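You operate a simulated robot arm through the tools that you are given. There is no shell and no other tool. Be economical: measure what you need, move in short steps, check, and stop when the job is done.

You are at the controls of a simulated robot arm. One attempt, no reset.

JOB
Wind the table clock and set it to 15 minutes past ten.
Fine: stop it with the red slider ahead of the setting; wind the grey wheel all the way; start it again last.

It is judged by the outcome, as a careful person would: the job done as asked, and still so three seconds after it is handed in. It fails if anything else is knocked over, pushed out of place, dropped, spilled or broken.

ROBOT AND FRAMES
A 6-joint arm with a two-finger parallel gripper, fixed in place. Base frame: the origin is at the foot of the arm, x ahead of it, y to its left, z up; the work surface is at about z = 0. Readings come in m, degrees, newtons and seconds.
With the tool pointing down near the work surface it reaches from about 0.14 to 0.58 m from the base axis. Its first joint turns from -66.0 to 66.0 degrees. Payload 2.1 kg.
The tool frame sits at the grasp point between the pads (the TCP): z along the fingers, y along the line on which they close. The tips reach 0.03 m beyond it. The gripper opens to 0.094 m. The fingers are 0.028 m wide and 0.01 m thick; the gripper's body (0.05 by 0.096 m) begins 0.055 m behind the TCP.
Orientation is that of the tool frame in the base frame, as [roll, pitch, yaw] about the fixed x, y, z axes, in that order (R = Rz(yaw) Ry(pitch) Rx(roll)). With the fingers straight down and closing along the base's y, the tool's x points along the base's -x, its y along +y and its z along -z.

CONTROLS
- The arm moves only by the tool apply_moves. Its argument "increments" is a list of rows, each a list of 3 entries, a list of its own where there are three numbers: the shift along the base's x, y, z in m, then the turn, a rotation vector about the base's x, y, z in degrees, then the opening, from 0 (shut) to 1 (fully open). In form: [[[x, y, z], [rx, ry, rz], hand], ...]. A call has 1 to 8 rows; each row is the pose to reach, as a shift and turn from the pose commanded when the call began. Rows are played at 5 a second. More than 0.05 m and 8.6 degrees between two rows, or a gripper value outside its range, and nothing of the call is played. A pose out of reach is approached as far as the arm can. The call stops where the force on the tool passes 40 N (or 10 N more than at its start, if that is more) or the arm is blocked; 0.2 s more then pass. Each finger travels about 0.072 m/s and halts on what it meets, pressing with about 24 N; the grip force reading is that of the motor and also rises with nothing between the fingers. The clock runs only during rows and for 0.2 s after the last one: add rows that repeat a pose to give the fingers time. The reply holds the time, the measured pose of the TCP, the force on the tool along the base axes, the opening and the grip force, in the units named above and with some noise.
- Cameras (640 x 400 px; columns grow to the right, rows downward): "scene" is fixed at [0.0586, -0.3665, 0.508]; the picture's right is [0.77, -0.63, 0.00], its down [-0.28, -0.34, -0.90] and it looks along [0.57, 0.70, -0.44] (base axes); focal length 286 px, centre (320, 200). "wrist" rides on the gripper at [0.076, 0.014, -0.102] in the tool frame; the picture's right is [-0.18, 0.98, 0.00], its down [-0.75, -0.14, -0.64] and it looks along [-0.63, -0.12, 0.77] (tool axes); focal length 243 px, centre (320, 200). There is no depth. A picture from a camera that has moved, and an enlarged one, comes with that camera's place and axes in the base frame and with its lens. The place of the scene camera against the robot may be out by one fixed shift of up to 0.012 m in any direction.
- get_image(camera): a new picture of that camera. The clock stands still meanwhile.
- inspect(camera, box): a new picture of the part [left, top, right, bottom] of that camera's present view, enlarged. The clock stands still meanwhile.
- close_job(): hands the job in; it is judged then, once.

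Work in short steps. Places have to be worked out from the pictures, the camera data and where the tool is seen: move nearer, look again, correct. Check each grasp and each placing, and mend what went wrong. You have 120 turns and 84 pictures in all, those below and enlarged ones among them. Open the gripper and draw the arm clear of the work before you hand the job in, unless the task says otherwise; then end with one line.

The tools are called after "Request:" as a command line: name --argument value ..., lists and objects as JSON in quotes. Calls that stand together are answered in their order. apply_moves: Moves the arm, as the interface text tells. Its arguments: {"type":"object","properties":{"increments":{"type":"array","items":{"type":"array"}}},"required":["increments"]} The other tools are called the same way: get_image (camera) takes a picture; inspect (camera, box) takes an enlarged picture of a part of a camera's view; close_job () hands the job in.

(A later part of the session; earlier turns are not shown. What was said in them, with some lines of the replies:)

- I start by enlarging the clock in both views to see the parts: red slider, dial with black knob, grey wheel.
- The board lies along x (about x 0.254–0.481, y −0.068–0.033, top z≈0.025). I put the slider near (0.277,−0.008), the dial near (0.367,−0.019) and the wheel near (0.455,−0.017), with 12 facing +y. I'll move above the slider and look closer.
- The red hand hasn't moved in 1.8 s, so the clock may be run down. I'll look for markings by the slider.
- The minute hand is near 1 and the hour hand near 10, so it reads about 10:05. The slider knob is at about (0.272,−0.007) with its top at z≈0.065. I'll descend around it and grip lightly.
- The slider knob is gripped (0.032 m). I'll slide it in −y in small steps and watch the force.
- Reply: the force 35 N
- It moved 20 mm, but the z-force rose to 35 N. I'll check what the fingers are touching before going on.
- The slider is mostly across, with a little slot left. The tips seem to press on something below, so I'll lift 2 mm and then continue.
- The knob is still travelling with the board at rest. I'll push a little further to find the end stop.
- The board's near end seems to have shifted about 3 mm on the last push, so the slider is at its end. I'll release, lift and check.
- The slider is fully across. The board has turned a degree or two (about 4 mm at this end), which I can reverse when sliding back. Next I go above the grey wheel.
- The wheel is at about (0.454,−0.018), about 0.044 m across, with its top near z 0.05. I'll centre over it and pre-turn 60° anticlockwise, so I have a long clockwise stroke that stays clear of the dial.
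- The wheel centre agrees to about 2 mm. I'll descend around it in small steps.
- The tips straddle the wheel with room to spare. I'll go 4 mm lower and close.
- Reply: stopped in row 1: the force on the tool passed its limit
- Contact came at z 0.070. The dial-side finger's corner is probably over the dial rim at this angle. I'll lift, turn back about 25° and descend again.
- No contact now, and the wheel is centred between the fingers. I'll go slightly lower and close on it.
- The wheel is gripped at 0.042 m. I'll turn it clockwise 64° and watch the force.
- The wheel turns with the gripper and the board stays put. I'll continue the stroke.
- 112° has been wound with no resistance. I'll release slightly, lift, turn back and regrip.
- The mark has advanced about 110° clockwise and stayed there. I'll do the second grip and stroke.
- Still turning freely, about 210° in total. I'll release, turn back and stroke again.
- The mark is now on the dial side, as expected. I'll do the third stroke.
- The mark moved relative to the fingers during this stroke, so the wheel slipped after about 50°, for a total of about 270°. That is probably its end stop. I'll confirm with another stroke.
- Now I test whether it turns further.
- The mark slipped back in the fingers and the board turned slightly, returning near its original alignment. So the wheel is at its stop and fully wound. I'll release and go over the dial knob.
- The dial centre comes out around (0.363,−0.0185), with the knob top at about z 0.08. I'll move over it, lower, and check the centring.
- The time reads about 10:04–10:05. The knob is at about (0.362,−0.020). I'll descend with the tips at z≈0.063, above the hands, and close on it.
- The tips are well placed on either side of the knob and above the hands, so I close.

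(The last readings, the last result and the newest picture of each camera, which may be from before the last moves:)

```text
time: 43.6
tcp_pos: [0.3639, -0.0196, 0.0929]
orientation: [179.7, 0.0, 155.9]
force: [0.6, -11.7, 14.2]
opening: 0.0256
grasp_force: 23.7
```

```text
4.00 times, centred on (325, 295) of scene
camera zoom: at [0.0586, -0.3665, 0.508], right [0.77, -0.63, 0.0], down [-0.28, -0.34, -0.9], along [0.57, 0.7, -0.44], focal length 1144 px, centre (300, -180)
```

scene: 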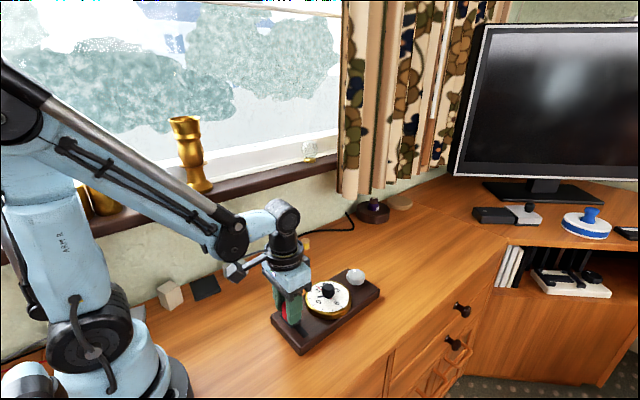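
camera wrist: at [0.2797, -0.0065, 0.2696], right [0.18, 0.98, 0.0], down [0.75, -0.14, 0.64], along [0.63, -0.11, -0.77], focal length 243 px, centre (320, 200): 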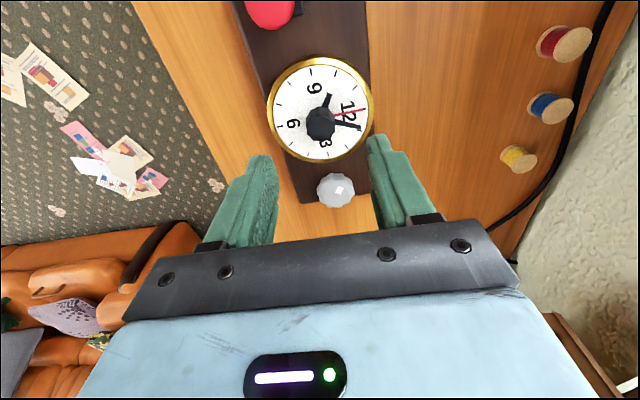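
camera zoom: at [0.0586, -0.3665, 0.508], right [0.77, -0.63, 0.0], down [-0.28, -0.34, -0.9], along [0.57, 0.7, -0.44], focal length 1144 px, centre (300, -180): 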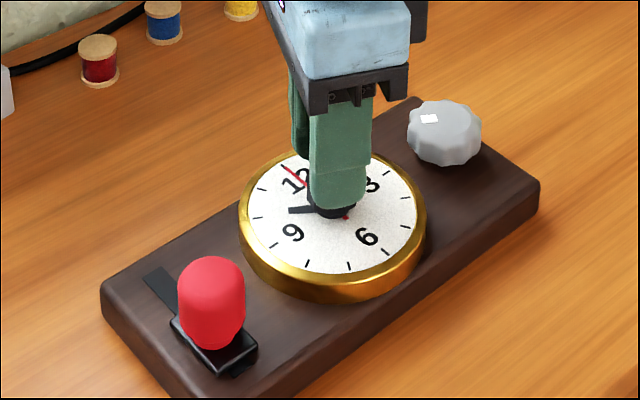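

The minute hand follows 1:1 and is now near 2 (about 9–10 min). I'll turn another 32° and look.

Request:
apply_moves --increments '[[[0, 0, 0], [0, 0, -8], 0.18], [[0, 0, 0], [0, 0, -16], 0.18], [[0, 0, 0], [0, 0, -24], 0.18], [[0, 0, 0], [0, 0, -32], 0.18], [[0, 0, 0], [0, 0, -32], 0.18]]'

Request:
inspect --camera "wrist" --box '[240, 40, 400, 200]'

Request:
inspect --camera "scene" --box '[290, 265, 370, 325]'

```text
time: 44.8
tcp_pos: [0.3637, -0.017, 0.0933]
orientation: [179.7, -0.1, 124.0]
force: [8.6, 2.2, 5.8]
opening: 0.0252
grasp_force: 24.2
```

```text
2.50 times, centred on (320, 120) of wrist
camera zoom: at [0.3333, 0.0516, 0.1958], right [0.92, 0.4, 0.01], down [0.3, -0.71, 0.64], along [0.26, -0.59, -0.77], focal length 606 px, centre (320, 400)
```

zoom: 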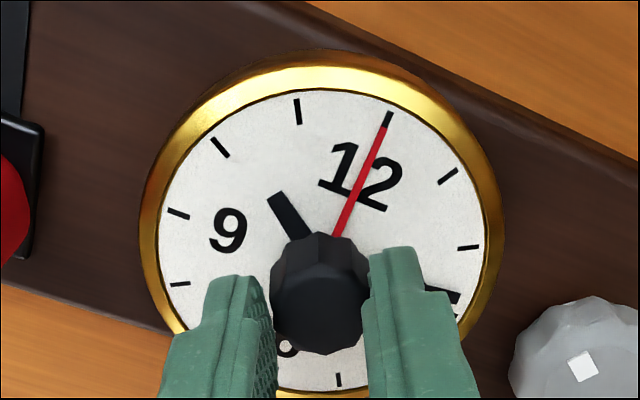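

```text
6.67 times, centred on (330, 295) of scene
camera zoom: at [0.0586, -0.3665, 0.508], right [0.77, -0.63, 0.0], down [-0.28, -0.34, -0.9], along [0.57, 0.7, -0.44], focal length 1907 px, centre (253, -433)
```

zoom: 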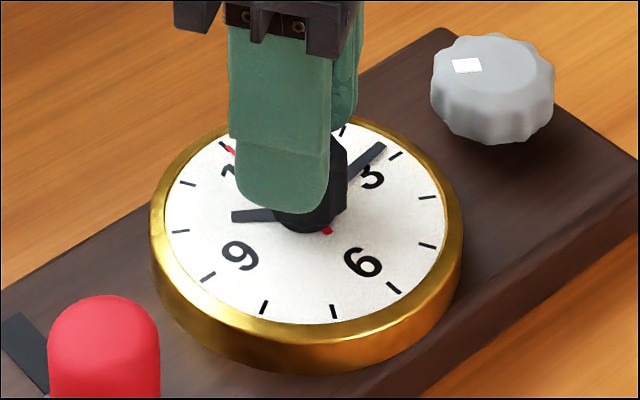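

The minute hand is just short of 3. I'll turn 4° more, then release and lift for an unobstructed reading.

Request:
apply_moves --increments '[[[0, 0, 0], [0, 0, -4], 0.18], [[0, 0, 0], [0, 0, -4], 0.18], [[0, 0, 0], [0, 0, -4], 0.4], [[0, 0, 0], [0, 0, -4], 0.5], [[0, 0, 0.035], [0, 0, -4], 0.6], [[0, 0, 0.08], [0, 0, 0], 0.6], [[-0.015, 0, 0.08], [0, 0, 4], 0.6]]'

Request:
inspect --camera "wrist" --box '[240, 40, 400, 200]'

Request:
inspect --camera "scene" --box '[290, 265, 370, 325]'

```text
time: 46.4
tcp_pos: [0.3482, -0.0182, 0.1731]
orientation: [179.7, 0.0, 128.1]
force: [0.4, -0.1, 0.3]
opening: 0.0564
grasp_force: 0.2
```

```text
2.50 times, centred on (320, 120) of wrist
camera zoom: at [0.3128, 0.0493, 0.2766], right [0.89, 0.46, 0.0], down [0.35, -0.68, 0.64], along [0.3, -0.57, -0.77], focal length 606 px, centre (320, 400)
```

zoom: 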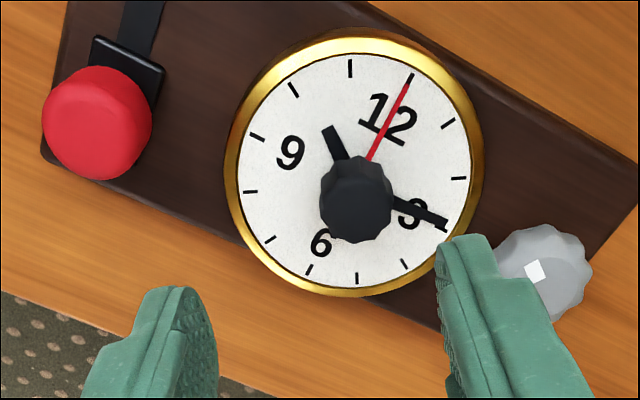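

```text
6.67 times, centred on (330, 295) of scene
camera zoom: at [0.0586, -0.3665, 0.508], right [0.77, -0.63, 0.0], down [-0.28, -0.34, -0.9], along [0.57, 0.7, -0.44], focal length 1907 px, centre (253, -433)
```

zoom: 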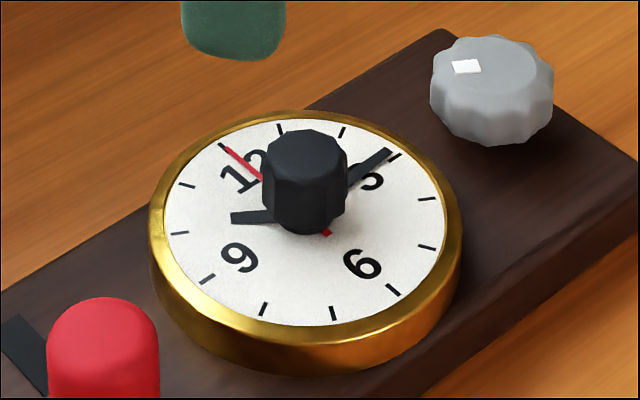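

I'll zoom further on the dial to read the minute hand against the 3 tick.

Request:
inspect --camera "wrist" --box '[298, 54, 376, 156]'

Request:
inspect --camera "scene" --box '[308, 280, 348, 316]'

```text
3.92 times, centred on (337, 105) of wrist
camera zoom: at [0.3128, 0.0493, 0.2766], right [0.89, 0.46, 0.0], down [0.35, -0.68, 0.64], along [0.3, -0.57, -0.77], focal length 951 px, centre (253, 572)
```

zoom: 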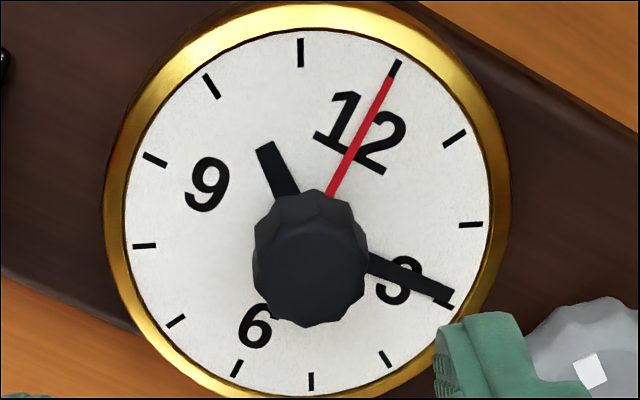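

```text
11.11 times, centred on (328, 298) of scene
camera zoom: at [0.0586, -0.3665, 0.508], right [0.77, -0.63, 0.0], down [-0.28, -0.34, -0.9], along [0.57, 0.7, -0.44], focal length 3178 px, centre (231, -889)
```

zoom: 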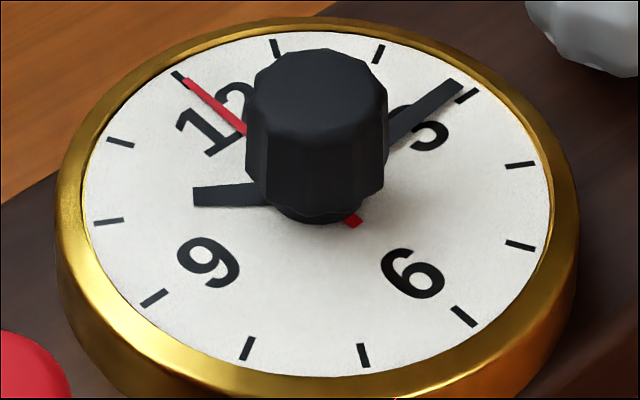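

The hand seems about 4–5° short of 3. A tighter zoom will make that precise.

Request:
inspect --camera "wrist" --box '[336, 100, 366, 140]'

Request:
inspect --camera "scene" --box '[328, 282, 344, 298]'

```text
10.00 times, centred on (351, 120) of wrist
camera zoom: at [0.3128, 0.0493, 0.2766], right [0.89, 0.46, 0.0], down [0.35, -0.68, 0.64], along [0.3, -0.57, -0.77], focal length 2426 px, centre (10, 1000)
```

zoom: 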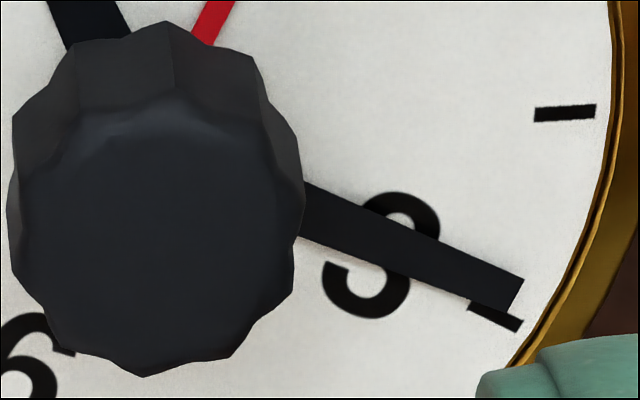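

```text
16.00 times, centred on (336, 290) of scene
camera zoom: at [0.0586, -0.3665, 0.508], right [0.77, -0.63, 0.0], down [-0.28, -0.34, -0.9], along [0.57, 0.7, -0.44], focal length 4577 px, centre (64, -1240)
```

zoom: 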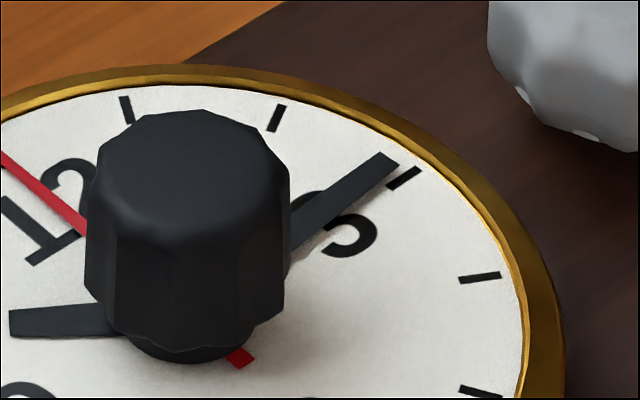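

Combining both views, the hand is about 3° short of 15 minutes. I'll regrip at the same angle, turn 3°, release and recheck.

Request:
apply_moves --increments '[[[0.015, 0, 0], [0, 0, -8], 0.55], [[0.015, 0, -0.045], [0, 0, -8], 0.5], [[0.015, 0, -0.08], [0, 0, -8], 0.45], [[0.015, 0, -0.08], [0, 0, -8], 0.2], [[0.015, 0, -0.08], [0, 0, -8], 0.18], [[0.015, 0, -0.08], [0, 0, -8], 0.18], [[0.015, 0, -0.08], [0, 0, -11], 0.18], [[0.015, 0, -0.08], [0, 0, -11], 0.18]]'

Request:
apply_moves --increments '[[[0, 0, 0], [0, 0, 0], 0.4], [[0, 0, 0], [0, 0, 0], 0.5], [[0, 0, 0.035], [0, 0, 0], 0.6], [[0, 0, 0.08], [0, 0, 4], 0.6], [[-0.015, 0, 0.08], [0, 0, 11], 0.6], [[-0.015, 0, 0.08], [0, 0, 11], 0.6]]'

Request:
inspect --camera "wrist" --box '[336, 100, 366, 140]'

Request:
inspect --camera "scene" --box '[308, 280, 348, 316]'

```text
time: 48.2
tcp_pos: [0.3627, -0.0181, 0.0935]
orientation: [179.9, -0.1, 116.9]
force: [-1.2, 0.1, -0.4]
opening: 0.0254
grasp_force: 23.8
```

```text
time: 49.6
tcp_pos: [0.3474, -0.0194, 0.1728]
orientation: [179.9, 0.0, 128.0]
force: [0.0, 0.2, 0.4]
opening: 0.0566
grasp_force: 0.1
```

```text
10.00 times, centred on (351, 120) of wrist
camera zoom: at [0.3129, 0.0488, 0.2757], right [0.89, 0.46, 0.0], down [0.35, -0.68, 0.64], along [0.3, -0.57, -0.77], focal length 2426 px, centre (10, 1000)
```

zoom: 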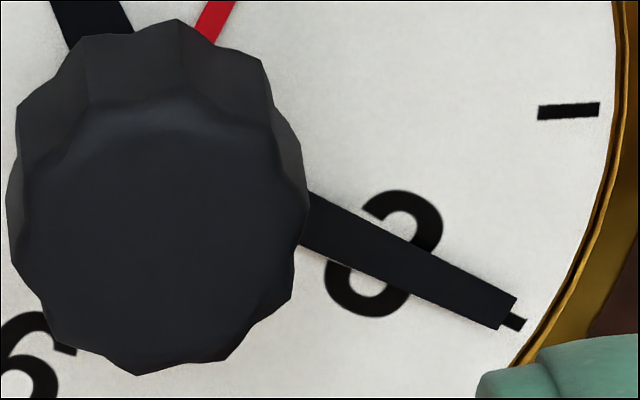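

```text
11.11 times, centred on (328, 298) of scene
camera zoom: at [0.0586, -0.3665, 0.508], right [0.77, -0.63, 0.0], down [-0.28, -0.34, -0.9], along [0.57, 0.7, -0.44], focal length 3178 px, centre (231, -889)
```

zoom: 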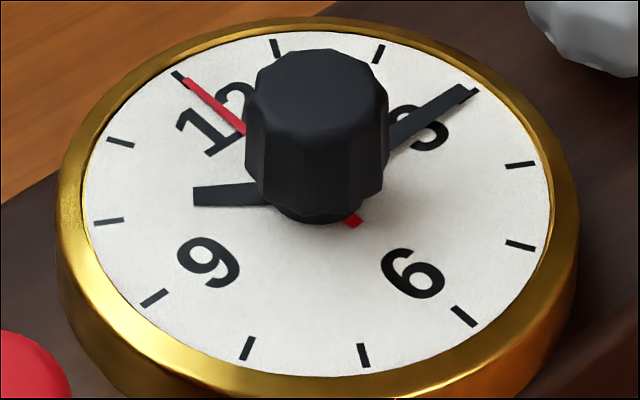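

The two views bracket 3, about 1.7° short in one and about 1° past in the other, so it reads 10:15. Last is the slider: I turn the gripper back and go above it.

Request:
apply_moves --increments '[[[-0.015, -0.005, 0], [0, 0, 8.5], 0.7], [[-0.03, -0.01, 0], [0, 0, 17], 0.7], [[-0.045, -0.014, 0], [0, 0, 25.5], 0.7], [[-0.06, -0.018, 0], [0, 0, 34], 0.7], [[-0.0765, -0.023, 0], [0, 0, 42.5], 0.7], [[-0.0765, -0.023, 0], [0, 0, 51], 0.7], [[-0.0765, -0.023, -0.03], [0, 0, 52], 0.7], [[-0.0765, -0.023, -0.04], [0, 0, 52], 0.7]]'

Request:
inspect --camera "wrist" --box '[200, 40, 440, 240]'

Request:
inspect --camera "scene" --box '[260, 255, 390, 355]'

```text
time: 51.4
tcp_pos: [0.2705, -0.0419, 0.1327]
orientation: [179.8, 0.0, 180.0]
force: [0.2, 0.5, -0.2]
opening: 0.0658
grasp_force: 0.1
```

```text
2.00 times, centred on (320, 140) of wrist
camera zoom: at [0.1966, -0.0294, 0.2358], right [0.18, 0.98, 0.0], down [0.75, -0.14, 0.64], along [0.63, -0.11, -0.77], focal length 485 px, centre (320, 320)
```

zoom: 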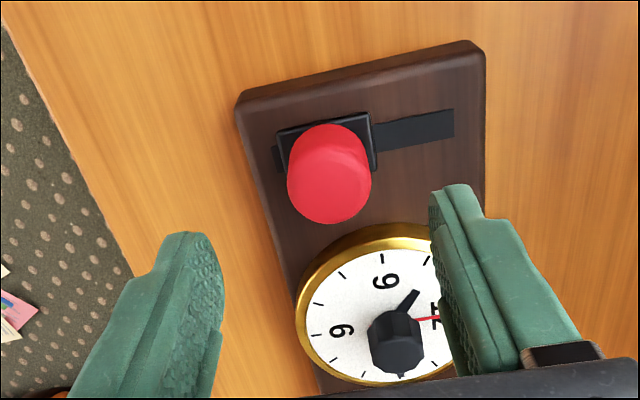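

```text
4.00 times, centred on (325, 305) of scene
camera zoom: at [0.0586, -0.3665, 0.508], right [0.77, -0.63, 0.0], down [-0.28, -0.34, -0.9], along [0.57, 0.7, -0.44], focal length 1144 px, centre (300, -220)
```

zoom: 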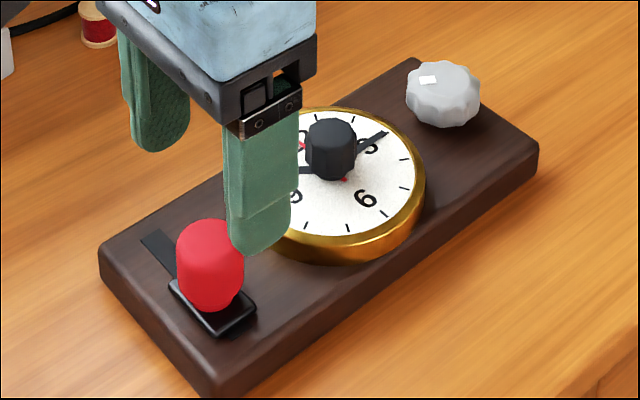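

The slider knob is at about (0.267,−0.038). I'll descend and grip it.

Request:
apply_moves --increments '[[[-0.002, 0.003, -0.03], [0, 0, 0], 0.7], [[-0.002, 0.003, -0.057], [0, 0, 0], 0.7], [[-0.002, 0.003, -0.057], [0, 0, 0], 0.45], [[-0.002, 0.003, -0.057], [0, 0, 0], 0.25], [[-0.002, 0.003, -0.057], [0, 0, 0], 0.25]]'

Request:
inspect --camera "wrist" --box '[220, 80, 420, 240]'

```text
time: 52.6
tcp_pos: [0.2693, -0.0408, 0.0758]
orientation: [179.8, -0.1, 180.0]
force: [1.8, -0.2, -0.7]
opening: 0.0316
grasp_force: 24.0
```

```text
2.50 times, centred on (320, 160) of wrist
camera zoom: at [0.1942, -0.0263, 0.179], right [0.18, 0.98, 0.0], down [0.75, -0.14, 0.64], along [0.63, -0.12, -0.77], focal length 606 px, centre (320, 300)
```

zoom: 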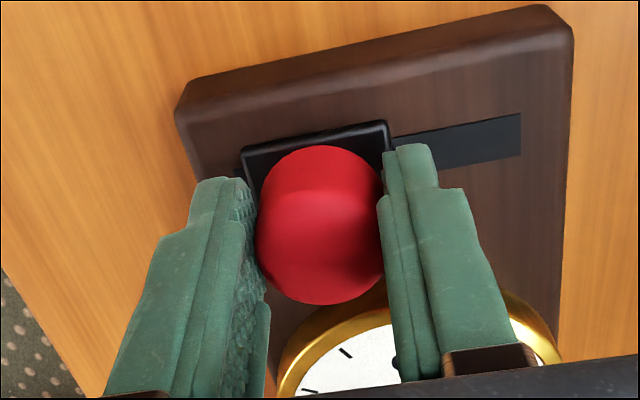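

The grip is good. Total travel is about 31 mm, so I'll slide +y by 28 mm and check.

Request:
apply_moves --increments '[[[0, 0.004, 0], [0, 0, 0], 0.25], [[0, 0.008, 0], [0, 0, 0], 0.25], [[0, 0.012, 0], [0, 0, 0], 0.25], [[0, 0.016, 0], [0, 0, 0], 0.25], [[0, 0.02, 0], [0, 0, 0], 0.25], [[0, 0.024, 0], [0, 0, 0], 0.25], [[0, 0.028, 0], [0, 0, 0], 0.25]]'

Request:
inspect --camera "wrist" --box '[220, 80, 420, 240]'

Request:
inspect --camera "scene" --box '[260, 255, 390, 355]'

```text
time: 54.2
tcp_pos: [0.2686, -0.0118, 0.075]
orientation: [179.8, -0.1, -180.0]
force: [-10.8, -1.4, 13.3]
opening: 0.0314
grasp_force: 23.7
```

```text
2.50 times, centred on (320, 160) of wrist
camera zoom: at [0.1941, 0.0017, 0.1789], right [0.18, 0.98, 0.0], down [0.75, -0.14, 0.64], along [0.63, -0.11, -0.77], focal length 606 px, centre (320, 300)
```

zoom: 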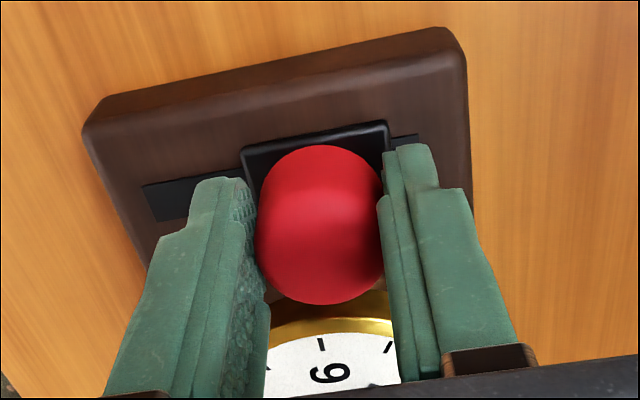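

```text
4.00 times, centred on (325, 305) of scene
camera zoom: at [0.0586, -0.3665, 0.508], right [0.77, -0.63, 0.0], down [-0.28, -0.34, -0.9], along [0.57, 0.7, -0.44], focal length 1144 px, centre (300, -220)
```

zoom: 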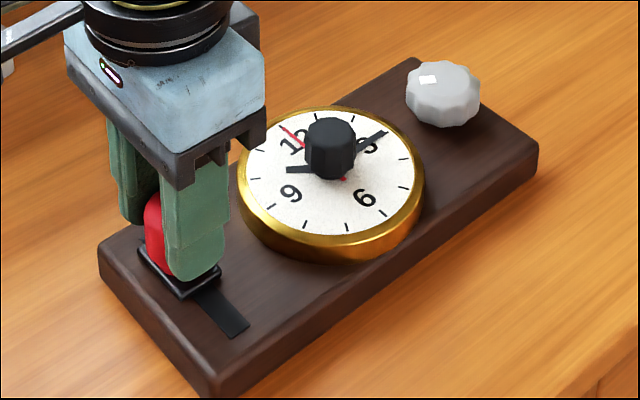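

About 3 mm of travel is left, so I push on gently.

Request:
apply_moves --increments '[[[0, 0.0015, 0], [0, 0, 0], 0.25], [[0, 0.003, 0], [0, 0, 0], 0.25], [[0, 0.004, 0], [0, 0, 0], 0.25]]'

Request:
inspect --camera "wrist" --box '[220, 80, 420, 240]'

Request:
inspect --camera "scene" --box '[260, 255, 390, 355]'

```text
time: 55.0
tcp_pos: [0.2699, -0.0081, 0.076]
orientation: [180.0, -0.1, 179.9]
force: [-10.9, -4.3, 14.4]
opening: 0.0313
grasp_force: 23.7
```

```text
2.50 times, centred on (320, 160) of wrist
camera zoom: at [0.1943, 0.0056, 0.1787], right [0.19, 0.98, 0.0], down [0.75, -0.14, 0.64], along [0.63, -0.12, -0.77], focal length 606 px, centre (320, 300)
```

zoom: 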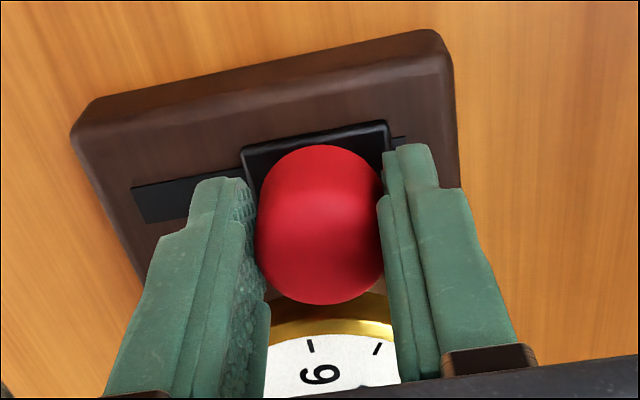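

```text
4.00 times, centred on (325, 305) of scene
camera zoom: at [0.0586, -0.3665, 0.508], right [0.77, -0.63, 0.0], down [-0.28, -0.34, -0.9], along [0.57, 0.7, -0.44], focal length 1144 px, centre (300, -220)
```

zoom: 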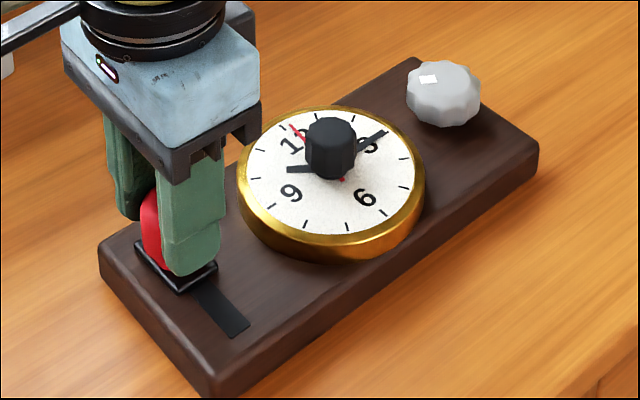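

The red hand has started to move, so the clock runs with the slider in this position. I'll seat it 1 mm more, then release and retreat.

Request:
apply_moves --increments '[[[0, 0.001, 0], [0, 0, 0], 0.25], [[0, 0.001, 0], [0, 0, 0], 0.5], [[0, 0.001, 0], [0, 0, 0], 0.7], [[0, 0.001, 0.04], [0, 0, 0], 0.7], [[0, 0.001, 0.085], [0, 0, 0], 0.7], [[-0.01, 0.04, 0.12], [0, 0, 0], 0.7], [[-0.02, 0.08, 0.15], [0, 0, 0], 0.7]]'

Request:
inspect --camera "scene" --box '[260, 255, 390, 355]'

Request:
inspect --camera "scene" --box '[308, 280, 348, 316]'

```text
refused: row 6 steps farther than a row can; nothing moved
```

```text
4.00 times, centred on (325, 305) of scene
camera zoom: at [0.0586, -0.3665, 0.508], right [0.77, -0.63, 0.0], down [-0.28, -0.34, -0.9], along [0.57, 0.7, -0.44], focal length 1144 px, centre (300, -220)
```

zoom: 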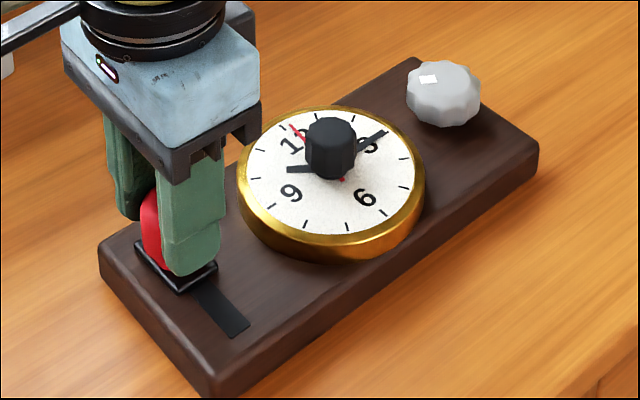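

```text
11.11 times, centred on (328, 298) of scene
camera zoom: at [0.0586, -0.3665, 0.508], right [0.77, -0.63, 0.0], down [-0.28, -0.34, -0.9], along [0.57, 0.7, -0.44], focal length 3178 px, centre (231, -889)
```

zoom: 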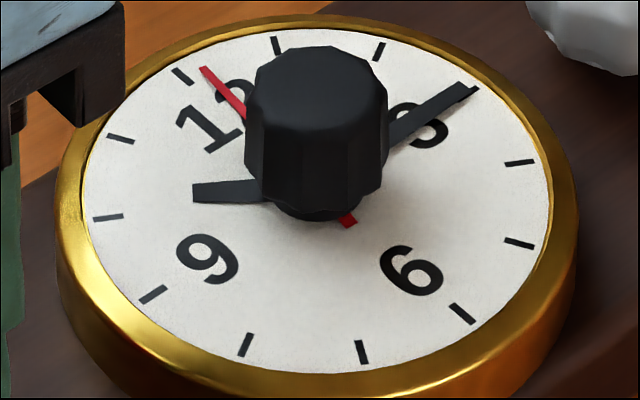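

The call was refused for a step that was too long. I'll repeat it with shorter rows.

Request:
apply_moves --increments '[[[0, 0.001, 0], [0, 0, 0], 0.25], [[0, 0.001, 0], [0, 0, 0], 0.5], [[0, 0.001, 0], [0, 0, 0], 0.7], [[0, 0.001, 0.04], [0, 0, 0], 0.7], [[0, 0.001, 0.085], [0, 0, 0], 0.7], [[-0.005, 0.025, 0.12], [0, 0, 0], 0.7], [[-0.01, 0.055, 0.145], [0, 0, 0], 0.7], [[-0.01, 0.095, 0.155], [0, 0, 0], 0.7]]'

Request:
inspect --camera "scene" --box '[260, 255, 390, 355]'

Request:
inspect --camera "scene" --box '[308, 280, 348, 316]'

Request:
get_image --camera "scene"

```text
time: 56.8
tcp_pos: [0.2592, 0.0893, 0.2302]
orientation: [179.9, 0.1, -180.0]
force: [-0.9, -0.4, -0.3]
opening: 0.0658
grasp_force: 0.1
```

```text
4.00 times, centred on (325, 305) of scene
camera zoom: at [0.0586, -0.3665, 0.508], right [0.77, -0.63, 0.0], down [-0.28, -0.34, -0.9], along [0.57, 0.7, -0.44], focal length 1144 px, centre (300, -220)
```

zoom: 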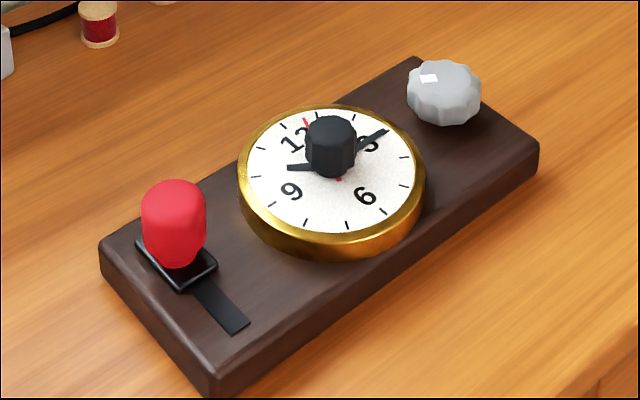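

```text
11.11 times, centred on (328, 298) of scene
camera zoom: at [0.0586, -0.3665, 0.508], right [0.77, -0.63, 0.0], down [-0.28, -0.34, -0.9], along [0.57, 0.7, -0.44], focal length 3178 px, centre (231, -889)
```

zoom: 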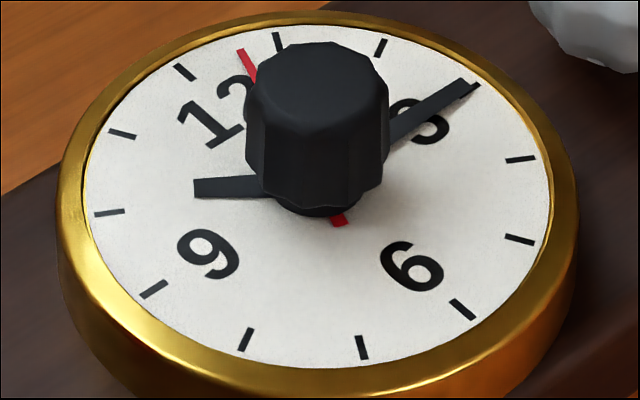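

```text
24 pictures are left
```

scene: 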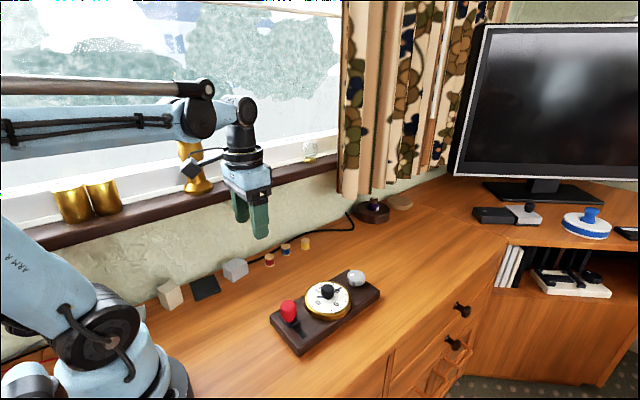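

The second hand is running, the minute hand is on 3 and the hour hand is just past 10. The wheel is at its stop, the board is back in place, and the arm is clear, so I hand it in.

Request:
close_job

```text
The job is handed in.
```

The clock is wound until the wheel stopped turning, set to 10:15 as closely as I could read the dial, and running again. The board shifted a few millimetres during the work and ended within about 2 mm of where it started.
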